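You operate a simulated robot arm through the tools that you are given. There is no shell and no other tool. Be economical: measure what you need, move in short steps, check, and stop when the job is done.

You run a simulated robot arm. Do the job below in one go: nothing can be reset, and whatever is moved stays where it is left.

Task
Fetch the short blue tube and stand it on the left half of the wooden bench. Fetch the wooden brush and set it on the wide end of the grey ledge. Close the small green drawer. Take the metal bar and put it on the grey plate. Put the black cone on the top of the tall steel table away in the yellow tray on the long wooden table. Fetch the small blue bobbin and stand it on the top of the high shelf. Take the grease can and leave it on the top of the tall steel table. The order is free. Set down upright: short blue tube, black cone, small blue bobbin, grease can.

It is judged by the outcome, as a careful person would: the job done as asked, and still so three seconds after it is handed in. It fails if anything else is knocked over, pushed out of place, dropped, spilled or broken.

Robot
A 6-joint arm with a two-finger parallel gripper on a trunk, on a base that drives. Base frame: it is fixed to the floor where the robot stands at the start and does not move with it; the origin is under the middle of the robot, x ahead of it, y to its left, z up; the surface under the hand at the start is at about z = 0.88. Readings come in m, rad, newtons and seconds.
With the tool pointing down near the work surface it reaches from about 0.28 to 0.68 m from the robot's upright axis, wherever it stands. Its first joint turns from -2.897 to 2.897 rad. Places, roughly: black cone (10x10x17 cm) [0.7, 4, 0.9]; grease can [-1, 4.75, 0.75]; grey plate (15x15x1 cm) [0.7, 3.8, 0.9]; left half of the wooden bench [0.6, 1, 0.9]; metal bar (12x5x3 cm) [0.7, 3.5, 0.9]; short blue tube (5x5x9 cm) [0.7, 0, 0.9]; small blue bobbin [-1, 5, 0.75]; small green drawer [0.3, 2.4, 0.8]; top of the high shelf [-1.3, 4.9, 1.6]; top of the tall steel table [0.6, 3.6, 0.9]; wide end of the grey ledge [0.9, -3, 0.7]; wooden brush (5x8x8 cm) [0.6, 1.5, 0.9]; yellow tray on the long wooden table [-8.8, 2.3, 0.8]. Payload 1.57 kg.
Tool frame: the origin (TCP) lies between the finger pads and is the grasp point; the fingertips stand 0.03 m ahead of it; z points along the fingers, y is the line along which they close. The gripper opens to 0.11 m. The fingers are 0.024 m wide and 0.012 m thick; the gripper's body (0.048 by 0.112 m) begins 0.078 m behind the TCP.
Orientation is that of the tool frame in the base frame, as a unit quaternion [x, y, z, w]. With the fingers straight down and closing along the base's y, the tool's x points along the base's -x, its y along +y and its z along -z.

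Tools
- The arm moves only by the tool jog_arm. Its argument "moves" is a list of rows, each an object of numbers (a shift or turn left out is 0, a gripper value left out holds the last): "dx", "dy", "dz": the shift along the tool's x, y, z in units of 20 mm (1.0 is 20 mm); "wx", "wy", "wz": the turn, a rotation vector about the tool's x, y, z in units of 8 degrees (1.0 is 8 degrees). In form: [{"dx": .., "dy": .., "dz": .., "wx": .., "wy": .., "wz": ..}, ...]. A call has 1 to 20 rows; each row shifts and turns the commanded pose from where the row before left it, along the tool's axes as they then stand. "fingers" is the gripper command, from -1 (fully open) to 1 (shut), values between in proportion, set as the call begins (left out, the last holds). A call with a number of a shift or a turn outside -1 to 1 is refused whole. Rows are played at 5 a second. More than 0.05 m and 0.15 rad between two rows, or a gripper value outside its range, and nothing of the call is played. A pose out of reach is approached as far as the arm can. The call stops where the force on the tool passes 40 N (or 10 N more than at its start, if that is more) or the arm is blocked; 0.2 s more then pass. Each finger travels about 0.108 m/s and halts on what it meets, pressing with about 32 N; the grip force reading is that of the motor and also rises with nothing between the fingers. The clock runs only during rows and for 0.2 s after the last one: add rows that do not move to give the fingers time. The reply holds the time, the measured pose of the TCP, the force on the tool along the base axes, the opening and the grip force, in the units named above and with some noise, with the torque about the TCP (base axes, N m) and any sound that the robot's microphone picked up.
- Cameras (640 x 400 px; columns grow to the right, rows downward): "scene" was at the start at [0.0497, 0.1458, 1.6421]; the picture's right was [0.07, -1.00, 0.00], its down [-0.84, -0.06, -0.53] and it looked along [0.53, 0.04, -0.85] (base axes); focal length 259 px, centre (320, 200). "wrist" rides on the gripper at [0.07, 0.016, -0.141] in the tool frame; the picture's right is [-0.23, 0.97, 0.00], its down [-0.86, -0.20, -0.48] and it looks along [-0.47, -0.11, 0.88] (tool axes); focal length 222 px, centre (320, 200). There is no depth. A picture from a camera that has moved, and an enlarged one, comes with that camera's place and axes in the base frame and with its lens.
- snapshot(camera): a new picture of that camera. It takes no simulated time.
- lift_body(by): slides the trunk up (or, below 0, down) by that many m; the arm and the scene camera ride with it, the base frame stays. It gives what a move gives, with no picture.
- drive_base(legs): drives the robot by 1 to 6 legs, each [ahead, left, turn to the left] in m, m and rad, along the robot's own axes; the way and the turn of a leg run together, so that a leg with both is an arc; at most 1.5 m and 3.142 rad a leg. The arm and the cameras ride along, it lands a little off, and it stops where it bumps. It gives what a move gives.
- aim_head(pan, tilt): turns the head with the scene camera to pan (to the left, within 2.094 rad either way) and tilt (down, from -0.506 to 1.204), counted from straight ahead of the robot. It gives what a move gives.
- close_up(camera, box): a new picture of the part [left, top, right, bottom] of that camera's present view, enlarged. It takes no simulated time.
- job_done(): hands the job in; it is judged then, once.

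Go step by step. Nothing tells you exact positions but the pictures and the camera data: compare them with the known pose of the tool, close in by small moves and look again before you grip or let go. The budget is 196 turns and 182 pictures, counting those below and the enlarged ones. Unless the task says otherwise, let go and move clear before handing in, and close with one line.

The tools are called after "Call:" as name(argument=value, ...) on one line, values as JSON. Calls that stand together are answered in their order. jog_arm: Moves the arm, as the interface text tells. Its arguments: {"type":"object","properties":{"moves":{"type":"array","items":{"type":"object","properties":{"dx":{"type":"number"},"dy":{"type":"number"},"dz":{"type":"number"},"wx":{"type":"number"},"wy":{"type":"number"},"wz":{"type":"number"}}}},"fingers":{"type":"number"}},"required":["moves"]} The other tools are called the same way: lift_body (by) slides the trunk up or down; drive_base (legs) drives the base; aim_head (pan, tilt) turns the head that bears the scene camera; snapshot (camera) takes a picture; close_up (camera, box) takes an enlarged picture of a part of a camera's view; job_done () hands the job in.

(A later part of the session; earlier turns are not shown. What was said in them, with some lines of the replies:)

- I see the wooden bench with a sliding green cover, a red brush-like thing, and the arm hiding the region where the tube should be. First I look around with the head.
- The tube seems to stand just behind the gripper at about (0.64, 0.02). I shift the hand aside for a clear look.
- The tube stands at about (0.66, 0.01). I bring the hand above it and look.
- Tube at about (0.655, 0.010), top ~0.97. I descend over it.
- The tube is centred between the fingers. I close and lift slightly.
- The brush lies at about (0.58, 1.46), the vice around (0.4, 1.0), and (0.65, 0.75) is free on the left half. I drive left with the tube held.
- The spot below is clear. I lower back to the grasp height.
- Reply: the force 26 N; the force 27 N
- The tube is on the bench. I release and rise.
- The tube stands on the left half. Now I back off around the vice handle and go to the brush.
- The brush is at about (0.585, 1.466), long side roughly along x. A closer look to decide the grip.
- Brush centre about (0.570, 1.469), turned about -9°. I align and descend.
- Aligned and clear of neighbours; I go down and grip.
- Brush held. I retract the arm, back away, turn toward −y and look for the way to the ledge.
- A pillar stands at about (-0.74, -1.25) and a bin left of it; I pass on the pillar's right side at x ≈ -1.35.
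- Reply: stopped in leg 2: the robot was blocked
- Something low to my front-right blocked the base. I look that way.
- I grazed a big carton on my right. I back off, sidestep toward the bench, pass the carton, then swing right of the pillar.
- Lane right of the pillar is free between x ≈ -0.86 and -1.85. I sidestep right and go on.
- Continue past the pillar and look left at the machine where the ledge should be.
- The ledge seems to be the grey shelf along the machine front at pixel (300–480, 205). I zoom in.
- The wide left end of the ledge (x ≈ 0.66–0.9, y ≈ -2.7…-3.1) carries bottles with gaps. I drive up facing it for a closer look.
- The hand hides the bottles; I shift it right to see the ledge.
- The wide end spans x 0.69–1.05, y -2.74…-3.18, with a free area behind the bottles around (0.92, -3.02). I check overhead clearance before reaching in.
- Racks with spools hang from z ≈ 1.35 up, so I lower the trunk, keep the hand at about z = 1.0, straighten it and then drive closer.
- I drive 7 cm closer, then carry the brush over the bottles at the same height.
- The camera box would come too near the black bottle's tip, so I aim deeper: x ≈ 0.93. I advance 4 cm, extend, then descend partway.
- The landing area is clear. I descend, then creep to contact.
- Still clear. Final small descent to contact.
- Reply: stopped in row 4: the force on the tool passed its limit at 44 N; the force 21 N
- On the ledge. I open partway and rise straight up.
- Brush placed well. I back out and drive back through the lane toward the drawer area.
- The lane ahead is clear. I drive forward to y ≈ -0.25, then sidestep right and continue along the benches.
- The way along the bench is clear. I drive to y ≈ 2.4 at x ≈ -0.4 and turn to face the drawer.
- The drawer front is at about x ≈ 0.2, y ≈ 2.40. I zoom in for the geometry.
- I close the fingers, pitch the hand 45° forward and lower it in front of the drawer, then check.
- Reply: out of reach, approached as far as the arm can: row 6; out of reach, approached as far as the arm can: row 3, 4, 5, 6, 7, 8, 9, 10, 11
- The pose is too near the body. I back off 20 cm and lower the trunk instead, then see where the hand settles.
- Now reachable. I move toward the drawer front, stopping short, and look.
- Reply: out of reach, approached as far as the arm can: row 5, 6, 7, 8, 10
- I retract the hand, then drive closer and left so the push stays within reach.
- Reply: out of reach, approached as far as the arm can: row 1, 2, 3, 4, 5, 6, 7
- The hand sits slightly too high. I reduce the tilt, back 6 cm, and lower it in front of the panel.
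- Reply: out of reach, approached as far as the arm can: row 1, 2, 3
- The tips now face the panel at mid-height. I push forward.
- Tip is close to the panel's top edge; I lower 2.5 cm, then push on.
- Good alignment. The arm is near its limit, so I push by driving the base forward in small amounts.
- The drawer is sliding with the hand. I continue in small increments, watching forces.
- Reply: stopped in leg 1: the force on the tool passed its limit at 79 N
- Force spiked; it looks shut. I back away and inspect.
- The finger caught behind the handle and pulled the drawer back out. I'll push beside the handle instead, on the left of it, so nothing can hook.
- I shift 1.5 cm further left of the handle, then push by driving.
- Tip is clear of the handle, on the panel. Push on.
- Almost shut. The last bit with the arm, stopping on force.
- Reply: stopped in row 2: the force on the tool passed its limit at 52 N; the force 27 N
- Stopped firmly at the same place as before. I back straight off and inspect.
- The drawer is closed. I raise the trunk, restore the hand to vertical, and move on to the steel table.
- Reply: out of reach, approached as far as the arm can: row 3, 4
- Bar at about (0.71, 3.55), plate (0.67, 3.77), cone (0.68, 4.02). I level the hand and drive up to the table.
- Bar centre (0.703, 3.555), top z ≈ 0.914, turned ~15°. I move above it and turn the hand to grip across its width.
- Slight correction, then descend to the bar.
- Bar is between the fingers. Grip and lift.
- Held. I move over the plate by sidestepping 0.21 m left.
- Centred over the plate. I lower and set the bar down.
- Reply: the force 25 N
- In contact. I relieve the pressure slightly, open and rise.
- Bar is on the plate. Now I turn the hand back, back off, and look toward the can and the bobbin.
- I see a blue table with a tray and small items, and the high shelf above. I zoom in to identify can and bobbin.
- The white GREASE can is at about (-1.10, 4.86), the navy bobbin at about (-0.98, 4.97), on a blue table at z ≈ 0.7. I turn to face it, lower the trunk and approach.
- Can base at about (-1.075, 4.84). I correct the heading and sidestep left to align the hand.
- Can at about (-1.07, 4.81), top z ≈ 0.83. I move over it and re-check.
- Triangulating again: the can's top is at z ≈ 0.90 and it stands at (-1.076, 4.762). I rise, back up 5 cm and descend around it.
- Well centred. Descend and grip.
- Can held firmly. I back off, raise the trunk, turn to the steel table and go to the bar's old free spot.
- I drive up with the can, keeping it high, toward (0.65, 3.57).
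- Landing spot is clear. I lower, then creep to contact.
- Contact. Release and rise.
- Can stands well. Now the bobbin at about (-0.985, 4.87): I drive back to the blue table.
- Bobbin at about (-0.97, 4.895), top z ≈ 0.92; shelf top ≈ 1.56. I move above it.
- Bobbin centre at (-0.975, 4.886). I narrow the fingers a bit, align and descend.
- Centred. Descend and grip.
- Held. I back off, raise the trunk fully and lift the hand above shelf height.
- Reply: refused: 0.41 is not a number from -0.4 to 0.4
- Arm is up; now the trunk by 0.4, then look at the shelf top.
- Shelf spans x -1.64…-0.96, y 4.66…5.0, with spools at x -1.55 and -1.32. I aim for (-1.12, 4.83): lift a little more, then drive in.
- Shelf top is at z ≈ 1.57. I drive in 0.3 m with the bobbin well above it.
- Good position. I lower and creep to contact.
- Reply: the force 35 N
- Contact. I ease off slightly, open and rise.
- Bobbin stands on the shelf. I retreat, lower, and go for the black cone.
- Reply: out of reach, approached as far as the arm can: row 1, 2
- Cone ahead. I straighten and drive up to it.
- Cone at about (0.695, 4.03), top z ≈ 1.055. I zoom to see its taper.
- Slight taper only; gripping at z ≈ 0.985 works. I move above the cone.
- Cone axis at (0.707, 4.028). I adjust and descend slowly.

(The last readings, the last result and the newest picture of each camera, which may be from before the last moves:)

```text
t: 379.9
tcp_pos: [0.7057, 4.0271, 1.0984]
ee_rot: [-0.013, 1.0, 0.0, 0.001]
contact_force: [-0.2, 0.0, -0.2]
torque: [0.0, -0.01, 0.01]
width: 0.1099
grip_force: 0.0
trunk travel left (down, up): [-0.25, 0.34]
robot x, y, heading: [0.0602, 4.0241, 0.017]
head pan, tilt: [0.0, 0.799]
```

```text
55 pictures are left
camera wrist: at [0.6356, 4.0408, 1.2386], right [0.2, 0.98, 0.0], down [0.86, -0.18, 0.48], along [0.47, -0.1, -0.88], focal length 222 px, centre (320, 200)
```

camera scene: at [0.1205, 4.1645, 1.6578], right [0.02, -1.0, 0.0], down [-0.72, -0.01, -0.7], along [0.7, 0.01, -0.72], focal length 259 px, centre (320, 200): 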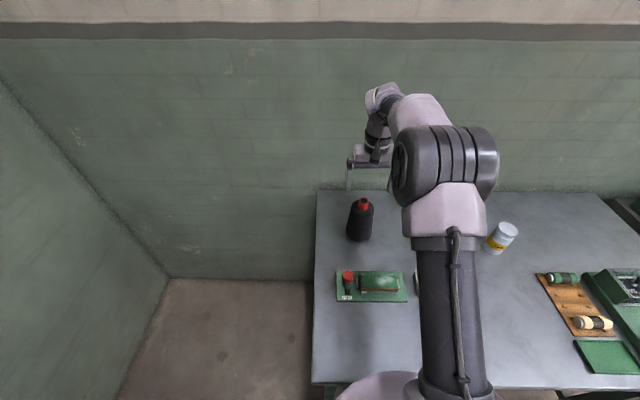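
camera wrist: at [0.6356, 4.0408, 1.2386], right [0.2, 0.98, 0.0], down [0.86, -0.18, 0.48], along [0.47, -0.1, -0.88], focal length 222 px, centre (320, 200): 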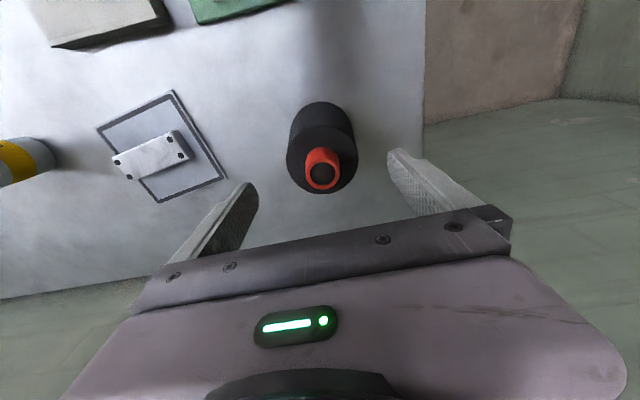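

Aligned. Descend and grip.

Call:
jog_arm(moves=[{"dz": 1}, {"dz": 1}, {"dz": 1}, {"dz": 1}, {"dz": 1}, {"dz": 0.5}])

Call:
jog_arm(moves=[{}, {}, {}, {}], fingers=1)

Call:
jog_arm(moves=[{"dz": -0.5}, {"dz": -1}, {"dz": -1}, {"dz": -1}, {"dz": -1}, {"dz": -1}, {"dz": -1}])

Call:
snapshot(camera="wrist")

Call:
snapshot(camera="scene")

```text
t: 381.2
tcp_pos: [0.7044, 4.0278, 0.9866]
ee_rot: [-0.012, 1.0, 0.001, 0.001]
contact_force: [0.3, -0.5, 0.6]
torque: [0.01, -0.01, 0.06]
width: 0.1099
grip_force: 0.1
trunk travel left (down, up): [-0.25, 0.34]
robot x, y, heading: [0.0595, 4.0209, 0.019]
head pan, tilt: [0.0, 0.799]
```

```text
t: 382.2
tcp_pos: [0.7045, 4.0282, 0.9867]
ee_rot: [-0.012, 1.0, 0.0, 0.001]
contact_force: [-1.0, 1.4, -0.3]
torque: [0.1, 0.09, 0.01]
width: 0.0843
grip_force: 31.8
trunk travel left (down, up): [-0.25, 0.34]
robot x, y, heading: [0.0629, 4.0194, 0.016]
head pan, tilt: [0.0, 0.799]
```

```text
t: 383.9
tcp_pos: [0.7059, 4.0276, 1.1164]
ee_rot: [-0.012, 1.0, 0.001, 0.0]
contact_force: [-0.6, -0.5, -5.3]
torque: [0.0, 0.0, -0.04]
width: 0.0841
grip_force: 32.0
trunk travel left (down, up): [-0.25, 0.34]
robot x, y, heading: [0.0639, 4.0227, 0.013]
head pan, tilt: [0.0, 0.799]
```

```text
54 pictures are left
camera wrist: at [0.6361, 4.0409, 1.2578], right [0.2, 0.98, 0.0], down [0.86, -0.18, 0.48], along [0.47, -0.1, -0.88], focal length 222 px, centre (320, 200)
```

wrist: 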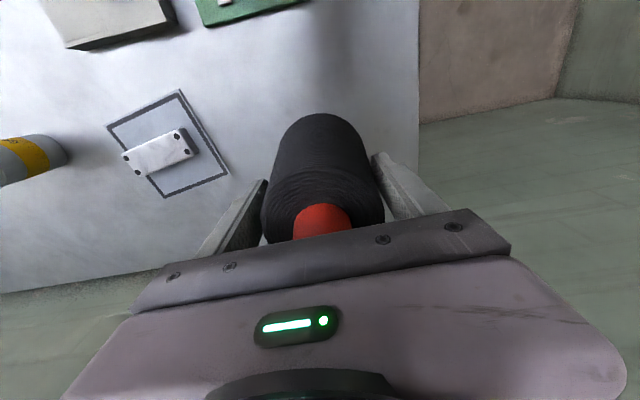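

```text
53 pictures are left
camera scene: at [0.1206, 4.1644, 1.6578], right [0.02, -1.0, 0.0], down [-0.72, -0.01, -0.7], along [0.7, 0.01, -0.72], focal length 259 px, centre (320, 200)
```

scene: 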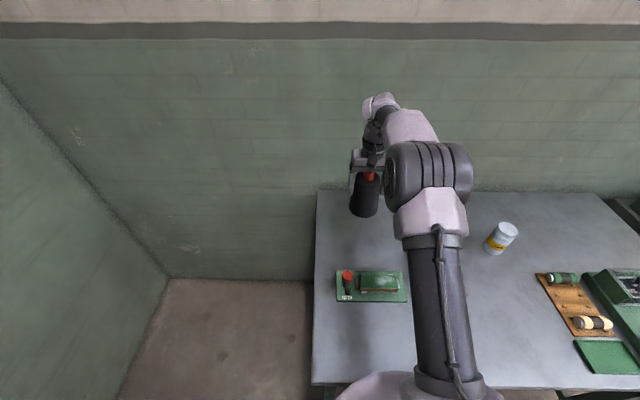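

Cone held. I lift, back away from the table, turn to face −x and look at the way to the long wooden table.

Call:
jog_arm(moves=[{"dz": -1}, {"dz": -1}, {"dz": -1}, {"dz": -1}])

Call:
drive_base(legs=[[-0.9, 0, 0]])

Call:
jog_arm(moves=[{"dx": 1}, {"dx": 1}, {"dx": 1}, {"dx": 1}, {"dx": 1}, {"dx": 1}, {"dx": 1}, {"dx": 1}, {"dx": 1}, {"dx": 1}])

Call:
drive_base(legs=[[0, -0.6, 0], [0, 0, 1.56], [0, 0, 1.56]])

Call:
aim_head(pan=0.0, tilt=0.25)

Call:
snapshot(camera="scene")

```text
t: 384.9
tcp_pos: [0.7054, 4.027, 1.1965]
ee_rot: [-0.013, 1.0, 0.001, 0.0]
contact_force: [-0.1, 0.2, -4.5]
torque: [0.0, 0.06, -0.04]
width: 0.0843
grip_force: 31.8
trunk travel left (down, up): [-0.25, 0.34]
robot x, y, heading: [0.0649, 4.0268, 0.013]
head pan, tilt: [0.0, 0.799]
```

```text
t: 389.7
tcp_pos: [-0.2121, 4.0078, 1.1955]
ee_rot: [0.001, 1.0, 0.001, 0.001]
contact_force: [0.3, -0.2, -5.4]
torque: [-0.01, 0.0, -0.01]
width: 0.084
grip_force: 31.9
trunk travel left (down, up): [-0.25, 0.34]
robot x, y, heading: [-0.8565, 4.0184, -0.015]
head pan, tilt: [0.0, 0.799]
```

```text
t: 391.9
tcp_pos: [-0.4118, 4.0078, 1.1979]
ee_rot: [0.002, 1.0, 0.001, 0.001]
contact_force: [-0.3, 0.2, -4.6]
torque: [-0.01, 0.04, -0.02]
width: 0.0841
grip_force: 32.1
trunk travel left (down, up): [-0.25, 0.34]
robot x, y, heading: [-0.8581, 4.0212, -0.015]
head pan, tilt: [0.0, 0.799]
```

```text
t: 403.0
tcp_pos: [-1.311, 3.419, 1.1967]
ee_rot: [1.0, 0.009, -0.001, 0.002]
contact_force: [0.7, 0.1, -5.7]
torque: [0.03, -0.04, -0.01]
width: 0.0836
grip_force: 32.4
trunk travel left (down, up): [-0.25, 0.34]
robot x, y, heading: [-0.8657, 3.4126, -3.131]
head pan, tilt: [0.0, 0.799]
```

```text
t: 403.9
tcp_pos: [-1.3106, 3.4207, 1.1972]
ee_rot: [1.0, 0.009, -0.001, 0.001]
contact_force: [0.7, -0.4, -5.3]
torque: [-0.02, -0.1, -0.01]
width: 0.0835
grip_force: 32.0
trunk travel left (down, up): [-0.25, 0.34]
robot x, y, heading: [-0.864, 3.4162, -3.139]
head pan, tilt: [0.0, 0.25]
```

```text
52 pictures are left
camera scene: at [-0.9368, 3.2769, 1.7068], right [-0.01, 1.0, 0.0], down [0.25, 0.0, -0.97], along [-0.97, -0.01, -0.25], focal length 259 px, centre (320, 200)
```

scene: 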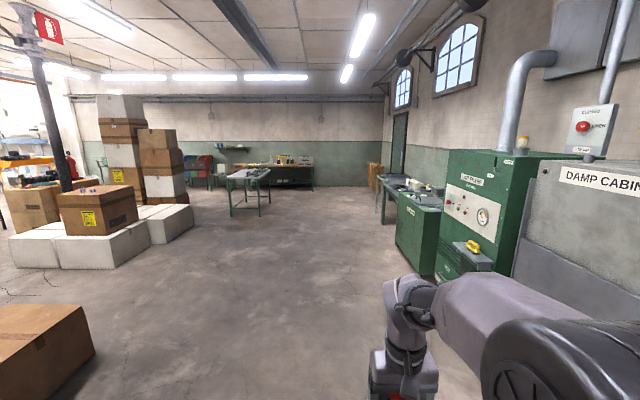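

The long wooden table is against the far wall (~x -9); a smaller table stands at x -6…-7.3, y < 2. I drive along y ≈ 3.0.

Call:
drive_base(legs=[[1.5, 0.4, 0], [1.5, 0, 0], [1.5, 0, 0], [1.2, 0, 0]])

Call:
aim_head(pan=0.1, tilt=0.35)

Call:
snapshot(camera="scene")

```text
refused: leg 1 is longer than a leg can be; nothing moved
```

```text
t: 404.6
tcp_pos: [-1.3095, 3.4204, 1.1961]
ee_rot: [1.0, 0.009, 0.0, 0.0]
contact_force: [-0.5, 0.9, -5.7]
torque: [0.05, -0.05, -0.03]
width: 0.0838
grip_force: 32.2
trunk travel left (down, up): [-0.25, 0.34]
robot x, y, heading: [-0.863, 3.4146, -3.136]
head pan, tilt: [0.099, 0.351]
```

```text
51 pictures are left
camera scene: at [-0.936, 3.2676, 1.6974], right [-0.11, 0.99, 0.0], down [0.34, 0.04, -0.94], along [-0.93, -0.1, -0.34], focal length 259 px, centre (320, 200)
```

scene: 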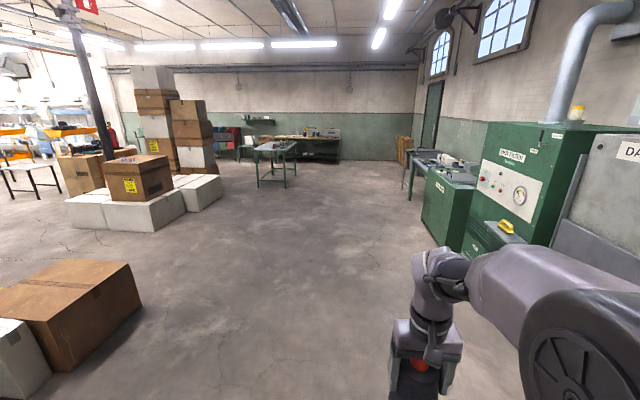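

Call:
drive_base(legs=[[1.4, 0.4, 0], [1.5, 0, 0], [1.5, 0, 0], [1.3, 0, 0]])

Call:
aim_head(pan=0.1, tilt=0.4)

Call:
snapshot(camera="scene")

```text
t: 432.5
tcp_pos: [-7.107, 2.832, 1.1961]
ee_rot: [1.0, 0.012, 0.001, 0.001]
contact_force: [0.3, 0.1, -4.3]
torque: [0.0, -0.08, 0.03]
width: 0.0835
grip_force: 32.3
trunk travel left (down, up): [-0.25, 0.34]
robot x, y, heading: [-6.6613, 2.8296, -3.126]
head pan, tilt: [0.099, 0.351]
```

```text
t: 433.2
tcp_pos: [-7.1068, 2.8306, 1.1966]
ee_rot: [1.0, 0.012, 0.001, 0.001]
contact_force: [0.6, -0.1, -4.4]
torque: [0.0, -0.02, -0.01]
width: 0.0836
grip_force: 32.4
trunk travel left (down, up): [-0.25, 0.34]
robot x, y, heading: [-6.6621, 2.8323, -3.12]
head pan, tilt: [0.099, 0.4]
```

```text
50 pictures are left
camera scene: at [-6.7307, 2.6825, 1.6929], right [-0.11, 0.99, 0.0], down [0.39, 0.04, -0.92], along [-0.92, -0.1, -0.39], focal length 259 px, centre (320, 200)
```

scene: 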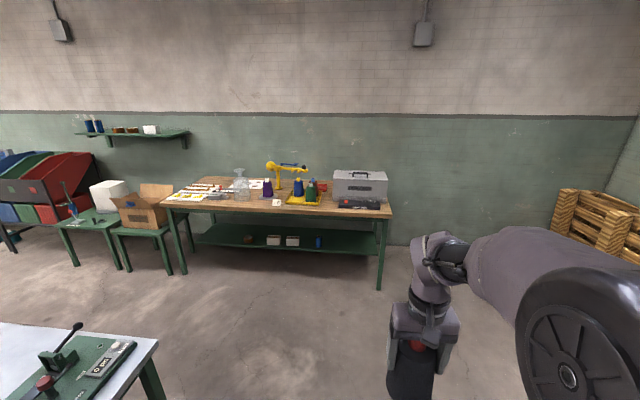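

The yellow tray is visible on the long table at about (-8.8, 2.3), already holding a few cones. I approach.

Call:
drive_base(legs=[[0.5, 0.1, -0.02], [0.5, 0.3, 0]])

Call:
aim_head(pan=0.0, tilt=0.6)

Call:
snapshot(camera="scene")

Call:
close_up(camera="scene", box=[200, 100, 440, 250])

```text
t: 439.1
tcp_pos: [-8.1283, 2.4577, 1.197]
ee_rot: [1.0, -0.005, 0.0, 0.0]
contact_force: [-0.5, -0.8, -5.1]
torque: [0.03, -0.05, 0.0]
width: 0.0832
grip_force: 31.9
trunk travel left (down, up): [-0.25, 0.34]
robot x, y, heading: [-7.6807, 2.4415, 3.121]
head pan, tilt: [0.099, 0.4]
```

```text
t: 439.9
tcp_pos: [-8.1286, 2.4576, 1.1961]
ee_rot: [1.0, -0.005, -0.001, 0.001]
contact_force: [-0.5, -0.1, -5.0]
torque: [0.01, -0.04, 0.01]
width: 0.0835
grip_force: 32.0
trunk travel left (down, up): [-0.25, 0.34]
robot x, y, heading: [-7.684, 2.443, 3.123]
head pan, tilt: [0.0, 0.6]
```

```text
49 pictures are left
camera scene: at [-7.7528, 2.3052, 1.6747], right [0.02, 1.0, 0.0], down [0.56, -0.01, -0.83], along [-0.83, 0.02, -0.56], focal length 259 px, centre (320, 200)
```

scene: 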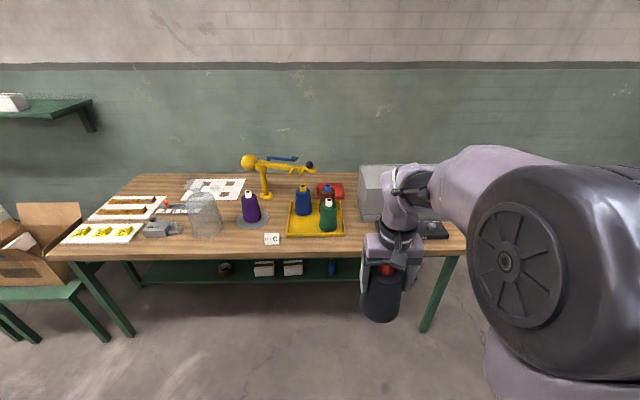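

```text
2.67 times, centred on (320, 175) of scene
camera zoom: at [-7.7528, 2.3052, 1.6747], right [0.02, 1.0, 0.0], down [0.56, -0.01, -0.83], along [-0.83, 0.02, -0.56], focal length 690 px, centre (320, 267)
```

zoom: 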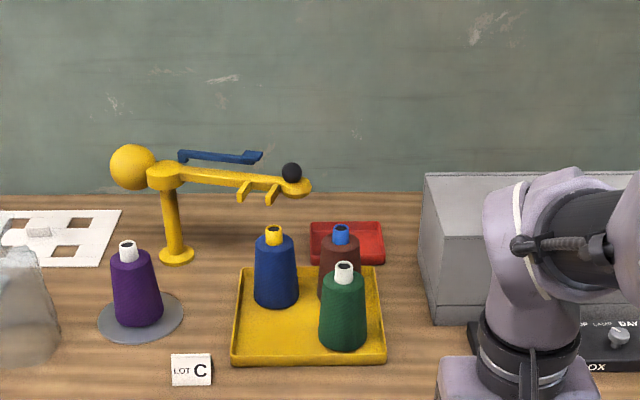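

The tray's front-left quadrant (about (-8.815, 2.245)) is free, between the blue and green cones. I drive up with the cone held high.

Call:
drive_base(legs=[[0.25, 0.2, 0.019], [0.28, 0, 0]])

Call:
snapshot(camera="wrist")

Call:
aim_head(pan=0.0, tilt=0.9)

Call:
snapshot(camera="scene")

```text
t: 443.5
tcp_pos: [-8.6548, 2.2558, 1.1966]
ee_rot: [1.0, 0.004, 0.0, 0.002]
contact_force: [-0.5, 0.7, -6.1]
torque: [0.0, -0.02, 0.0]
width: 0.0834
grip_force: 31.7
trunk travel left (down, up): [-0.25, 0.34]
robot x, y, heading: [-8.2089, 2.2472, 3.141]
head pan, tilt: [0.0, 0.6]
```

```text
47 pictures are left
camera wrist: at [-8.5852, 2.2392, 1.3374], right [-0.22, -0.98, 0.0], down [-0.86, 0.19, 0.48], along [-0.47, 0.1, -0.88], focal length 222 px, centre (320, 200)
```

wrist: 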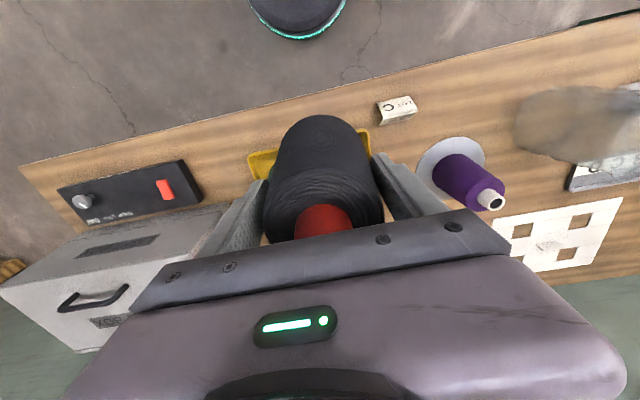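

```text
t: 444.3
tcp_pos: [-8.6552, 2.2547, 1.1973]
ee_rot: [1.0, 0.005, -0.001, 0.0]
contact_force: [-0.3, -0.1, -4.8]
torque: [0.01, -0.04, -0.01]
width: 0.0836
grip_force: 32.1
trunk travel left (down, up): [-0.25, 0.34]
robot x, y, heading: [-8.2082, 2.2492, 3.139]
head pan, tilt: [0.0, 0.901]
```

```text
46 pictures are left
camera scene: at [-8.2644, 2.1088, 1.6499], right [0.0, 1.0, 0.0], down [0.78, 0.0, -0.62], along [-0.62, 0.0, -0.78], focal length 259 px, centre (320, 200)
```

scene: 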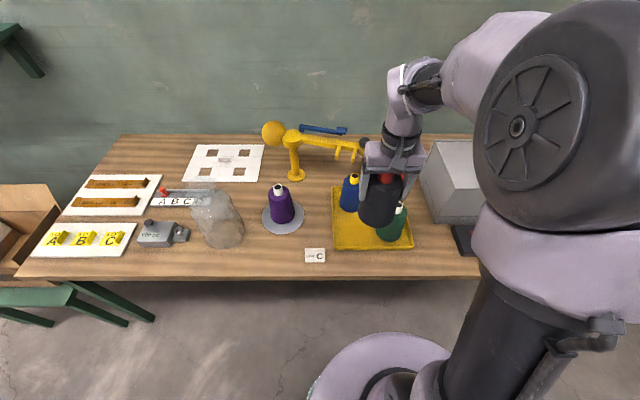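

Refined: tray floor z ≈ 0.82, target spot (-8.79, 2.245). I move over it and lower halfway.

Call:
jog_arm(moves=[{"dx": -1, "dy": 0.1}, {"dx": -1, "dy": 0.1}, {"dx": -1, "dy": 0.1}, {"dx": -1, "dy": 0.1}, {"dx": -1, "dy": 0.1}, {"dx": -1}, {"dx": -0.75}, {"dz": 1}, {"dz": 1}, {"dz": 1}, {"dz": 1}])

Call:
close_up(camera="scene", box=[300, 120, 460, 280])

Call:
snapshot(camera="wrist")

```text
t: 446.7
tcp_pos: [-8.7886, 2.2432, 1.1173]
ee_rot: [1.0, 0.004, -0.001, 0.001]
contact_force: [-0.1, 0.7, -5.7]
torque: [0.02, -0.09, 0.0]
width: 0.0834
grip_force: 31.6
trunk travel left (down, up): [-0.25, 0.34]
robot x, y, heading: [-8.2097, 2.2478, 3.136]
head pan, tilt: [0.0, 0.901]
```

```text
2.50 times, centred on (380, 200) of scene
camera zoom: at [-8.2649, 2.1088, 1.6498], right [0.0, 1.0, 0.0], down [0.78, 0.0, -0.62], along [-0.62, 0.0, -0.78], focal length 647 px, centre (170, 200)
```

zoom: 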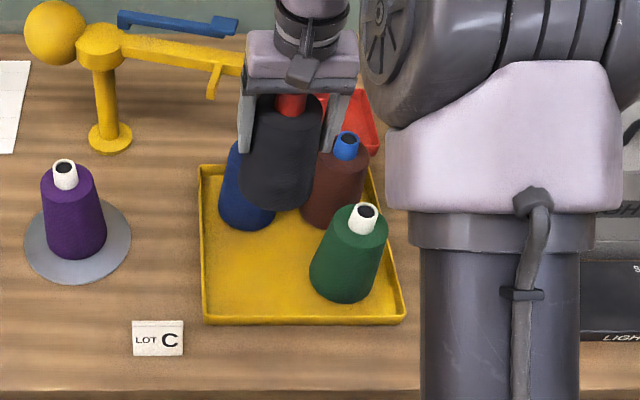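

```text
44 pictures are left
camera wrist: at [-8.7194, 2.2268, 1.2577], right [-0.22, -0.98, 0.0], down [-0.86, 0.19, 0.48], along [-0.47, 0.1, -0.88], focal length 222 px, centre (320, 200)
```

wrist: 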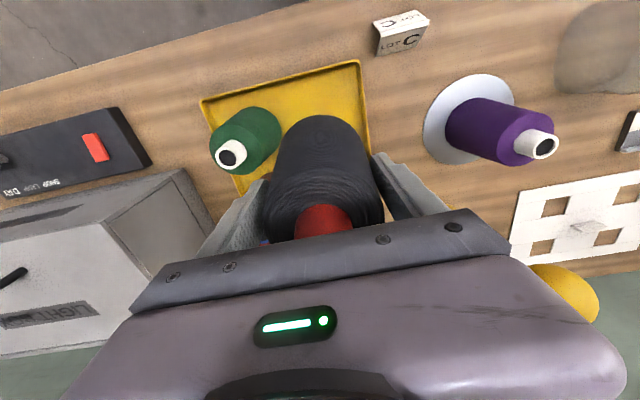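

Everything checks: rim z ≈ 0.80, gaps ≈ 4 cm all round at (-8.80, 2.242). I lower.

Call:
jog_arm(moves=[{"dx": -0.5, "dy": 0.05, "dz": 0.5}, {"dz": 1}, {"dz": 1}, {"dz": 1}, {"dz": 1}, {"dz": 1}, {"dz": 1}, {"dz": 1}])

Call:
close_up(camera="scene", box=[300, 120, 460, 280])

Call:
snapshot(camera="wrist")

```text
t: 448.5
tcp_pos: [-8.8004, 2.2431, 0.9675]
ee_rot: [1.0, 0.003, 0.001, 0.001]
contact_force: [0.2, 0.2, -5.7]
torque: [0.0, -0.05, -0.01]
width: 0.0834
grip_force: 32.2
trunk travel left (down, up): [-0.25, 0.34]
robot x, y, heading: [-8.2073, 2.246, 3.142]
head pan, tilt: [0.0, 0.901]
```

```text
2.50 times, centred on (380, 200) of scene
camera zoom: at [-8.2648, 2.1088, 1.6498], right [0.0, 1.0, 0.0], down [0.78, 0.0, -0.62], along [-0.62, 0.0, -0.78], focal length 647 px, centre (170, 200)
```

zoom: 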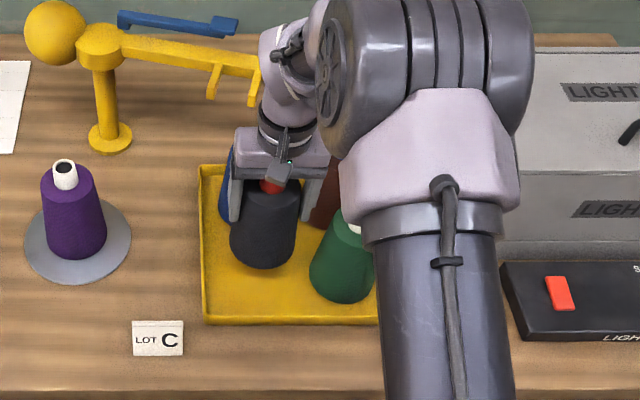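

```text
42 pictures are left
camera wrist: at [-8.7297, 2.2271, 1.1087], right [-0.22, -0.98, 0.0], down [-0.86, 0.19, 0.48], along [-0.47, 0.1, -0.88], focal length 222 px, centre (320, 200)
```

wrist: 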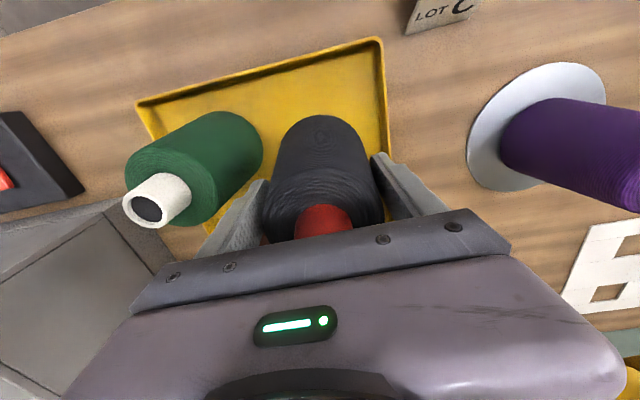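

Descending well within the gap. Continue to contact.

Call:
jog_arm(moves=[{"dz": 1}, {"dz": 1}, {"dz": 0.5}, {"dz": 0.25}, {"dz": 0.25}, {"dz": 0.2}, {"dz": 0.2}])

```text
t: 449.8
tcp_pos: [-8.8007, 2.2423, 0.9127]
ee_rot: [1.0, 0.003, -0.005, 0.001]
contact_force: [7.6, 1.6, 24.2]
torque: [0.03, -0.49, -0.19]
width: 0.0837
grip_force: 31.3
trunk travel left (down, up): [-0.25, 0.34]
robot x, y, heading: [-8.2096, 2.2499, 3.137]
head pan, tilt: [0.0, 0.901]
stopped in row 6: the force on the tool passed its limit at 45 N (the readings are from after the stop); the commanded pose is now the measured one
```

Contact. I check that it stands on the tray floor before release.

Call:
close_up(camera="scene", box=[340, 160, 440, 260])

Call:
snapshot(camera="wrist")

```text
4.00 times, centred on (390, 210) of scene
camera zoom: at [-8.2602, 2.109, 1.6502], right [0.0, 1.0, 0.0], down [0.78, 0.0, -0.62], along [-0.62, 0.0, -0.78], focal length 1035 px, centre (40, 160)
```

zoom: 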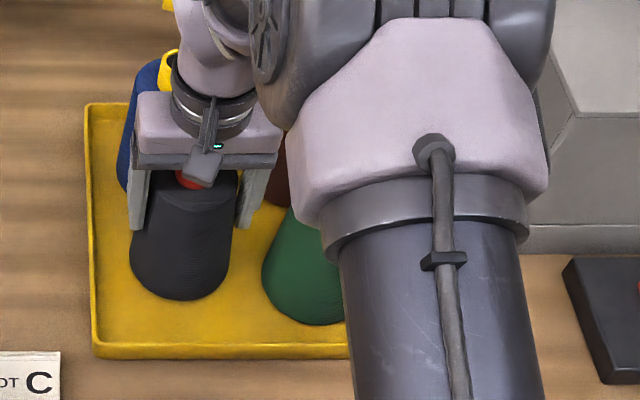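

```text
40 pictures are left
camera wrist: at [-8.729, 2.2268, 1.0524], right [-0.22, -0.98, 0.0], down [-0.85, 0.19, 0.49], along [-0.48, 0.1, -0.87], focal length 222 px, centre (320, 200)
```

wrist: 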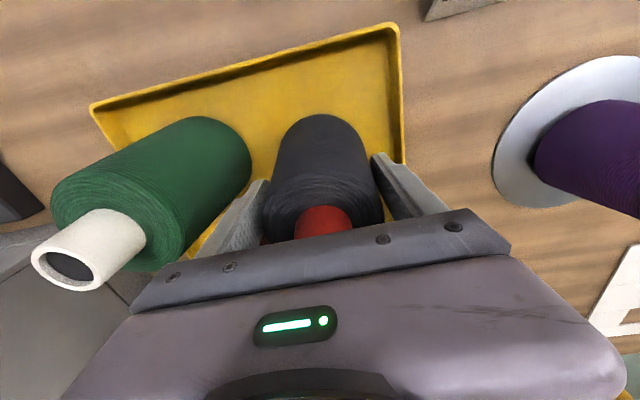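

Call:
jog_arm(moves=[{"dz": -0.1}, {}])

Call:
jog_arm(moves=[{"dz": 0.1}, {"dz": 0.1}, {}])

```text
t: 450.4
tcp_pos: [-8.8001, 2.2429, 0.913]
ee_rot: [1.0, 0.004, -0.005, 0.001]
contact_force: [2.4, -1.4, 13.8]
torque: [-0.19, 0.28, 0.06]
width: 0.0837
grip_force: 31.6
trunk travel left (down, up): [-0.25, 0.34]
robot x, y, heading: [-8.2148, 2.2452, 3.141]
head pan, tilt: [0.0, 0.901]
```

```text
t: 451.1
tcp_pos: [-8.8014, 2.2429, 0.9124]
ee_rot: [1.0, 0.004, -0.008, 0.001]
contact_force: [6.5, 2.3, 23.0]
torque: [0.17, -0.69, -0.22]
width: 0.0836
grip_force: 31.7
trunk travel left (down, up): [-0.25, 0.34]
robot x, y, heading: [-8.2103, 2.2465, 3.14]
head pan, tilt: [0.0, 0.901]
stopped in row 3: the force on the tool passed its limit at 42 N (the readings are from after the stop); the commanded pose is now the measured one
```

Firm support under the cone. I ease off, open gently and rise.

Call:
jog_arm(moves=[{"dz": -0.2}, {}])

Call:
jog_arm(moves=[{}, {}, {}], fingers=-0.8)

Call:
jog_arm(moves=[{"dz": -0.5}, {"dz": -1}, {"dz": -1}, {"dz": -1}, {"dz": -1}, {"dz": -1}, {"dz": -1}, {"dz": -1}, {"dz": -1}, {"dz": -1}, {"dz": -1}])

Call:
snapshot(camera="wrist")

Call:
snapshot(camera="scene")

```text
t: 451.7
tcp_pos: [-8.802, 2.2438, 0.9132]
ee_rot: [1.0, 0.004, -0.005, 0.0]
contact_force: [-0.5, -0.7, -5.7]
torque: [-0.01, -0.06, 0.04]
width: 0.0833
grip_force: 32.5
trunk travel left (down, up): [-0.25, 0.34]
robot x, y, heading: [-8.2092, 2.2483, 3.137]
head pan, tilt: [0.0, 0.901]
```

```text
t: 452.5
tcp_pos: [-8.8031, 2.2434, 0.9133]
ee_rot: [1.0, 0.003, -0.005, 0.001]
contact_force: [0.0, 0.7, -0.2]
torque: [0.0, -0.02, 0.03]
width: 0.0991
grip_force: 0.1
trunk travel left (down, up): [-0.25, 0.34]
robot x, y, heading: [-8.2107, 2.2482, 3.137]
head pan, tilt: [0.0, 0.901]
```

```text
t: 454.9
tcp_pos: [-8.7991, 2.2431, 1.1245]
ee_rot: [1.0, 0.004, -0.005, -0.001]
contact_force: [1.0, -0.9, 0.5]
torque: [-0.01, 0.03, 0.02]
width: 0.099
grip_force: 0.2
trunk travel left (down, up): [-0.25, 0.34]
robot x, y, heading: [-8.2097, 2.2466, 3.141]
head pan, tilt: [0.0, 0.901]
```

```text
39 pictures are left
camera wrist: at [-8.7279, 2.2279, 1.2632], right [-0.22, -0.98, 0.0], down [-0.85, 0.19, 0.49], along [-0.48, 0.1, -0.87], focal length 222 px, centre (320, 200)
```

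wrist: 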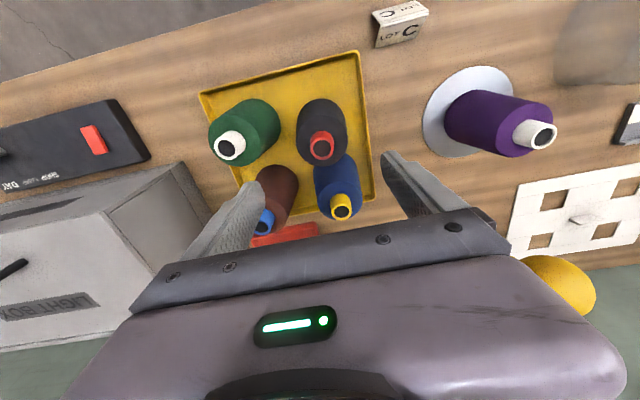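

```text
38 pictures are left
camera scene: at [-8.2635, 2.1089, 1.6499], right [0.0, 1.0, 0.0], down [0.78, 0.0, -0.62], along [-0.62, 0.0, -0.78], focal length 259 px, centre (320, 200)
```

scene: 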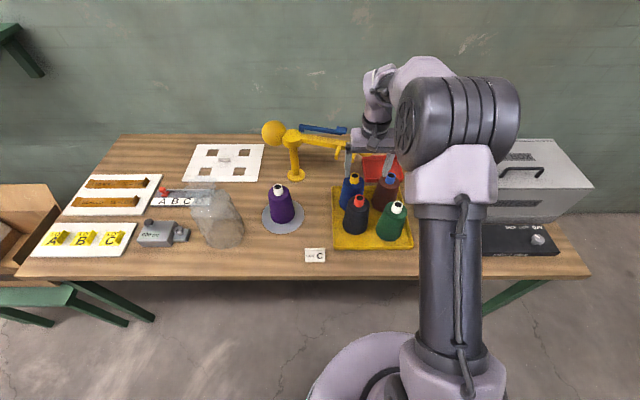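

The black cone stands upright in the tray among the others. I back away clear and hand in.

Call:
drive_base(legs=[[-0.5, 0, 0]])

Call:
snapshot(camera="scene")

```text
t: 457.7
tcp_pos: [-8.3134, 2.2429, 1.1237]
ee_rot: [1.0, 0.003, -0.006, 0.0]
contact_force: [1.3, 0.3, 0.3]
torque: [-0.01, -0.01, -0.01]
width: 0.0989
grip_force: 0.1
trunk travel left (down, up): [-0.25, 0.34]
robot x, y, heading: [-7.7191, 2.2509, 3.136]
head pan, tilt: [0.0, 0.901]
```

```text
37 pictures are left
camera scene: at [-7.7776, 2.1076, 1.6499], right [0.0, 1.0, 0.0], down [0.78, 0.0, -0.62], along [-0.62, 0.0, -0.78], focal length 259 px, centre (320, 200)
```

scene: 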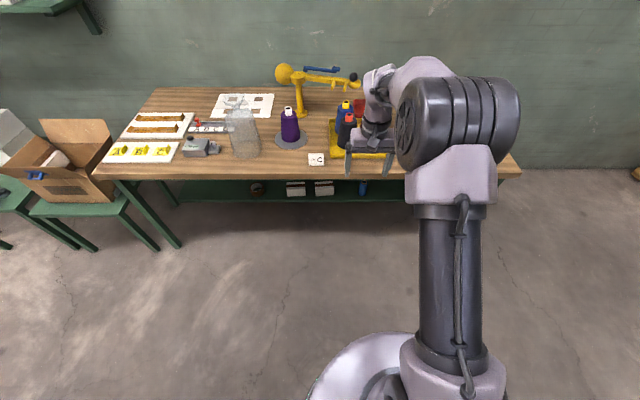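

All seven items are done, and the hand is empty and clear. I hand in.

Call:
job_done()

```text
The job is handed in.
```

I did all seven tasks and handed the job in: the tube, brush, bar, cone, bobbin and can are in their places and the drawer is closed. On the way, the base bumped a floor carton once, which looked undisturbed.
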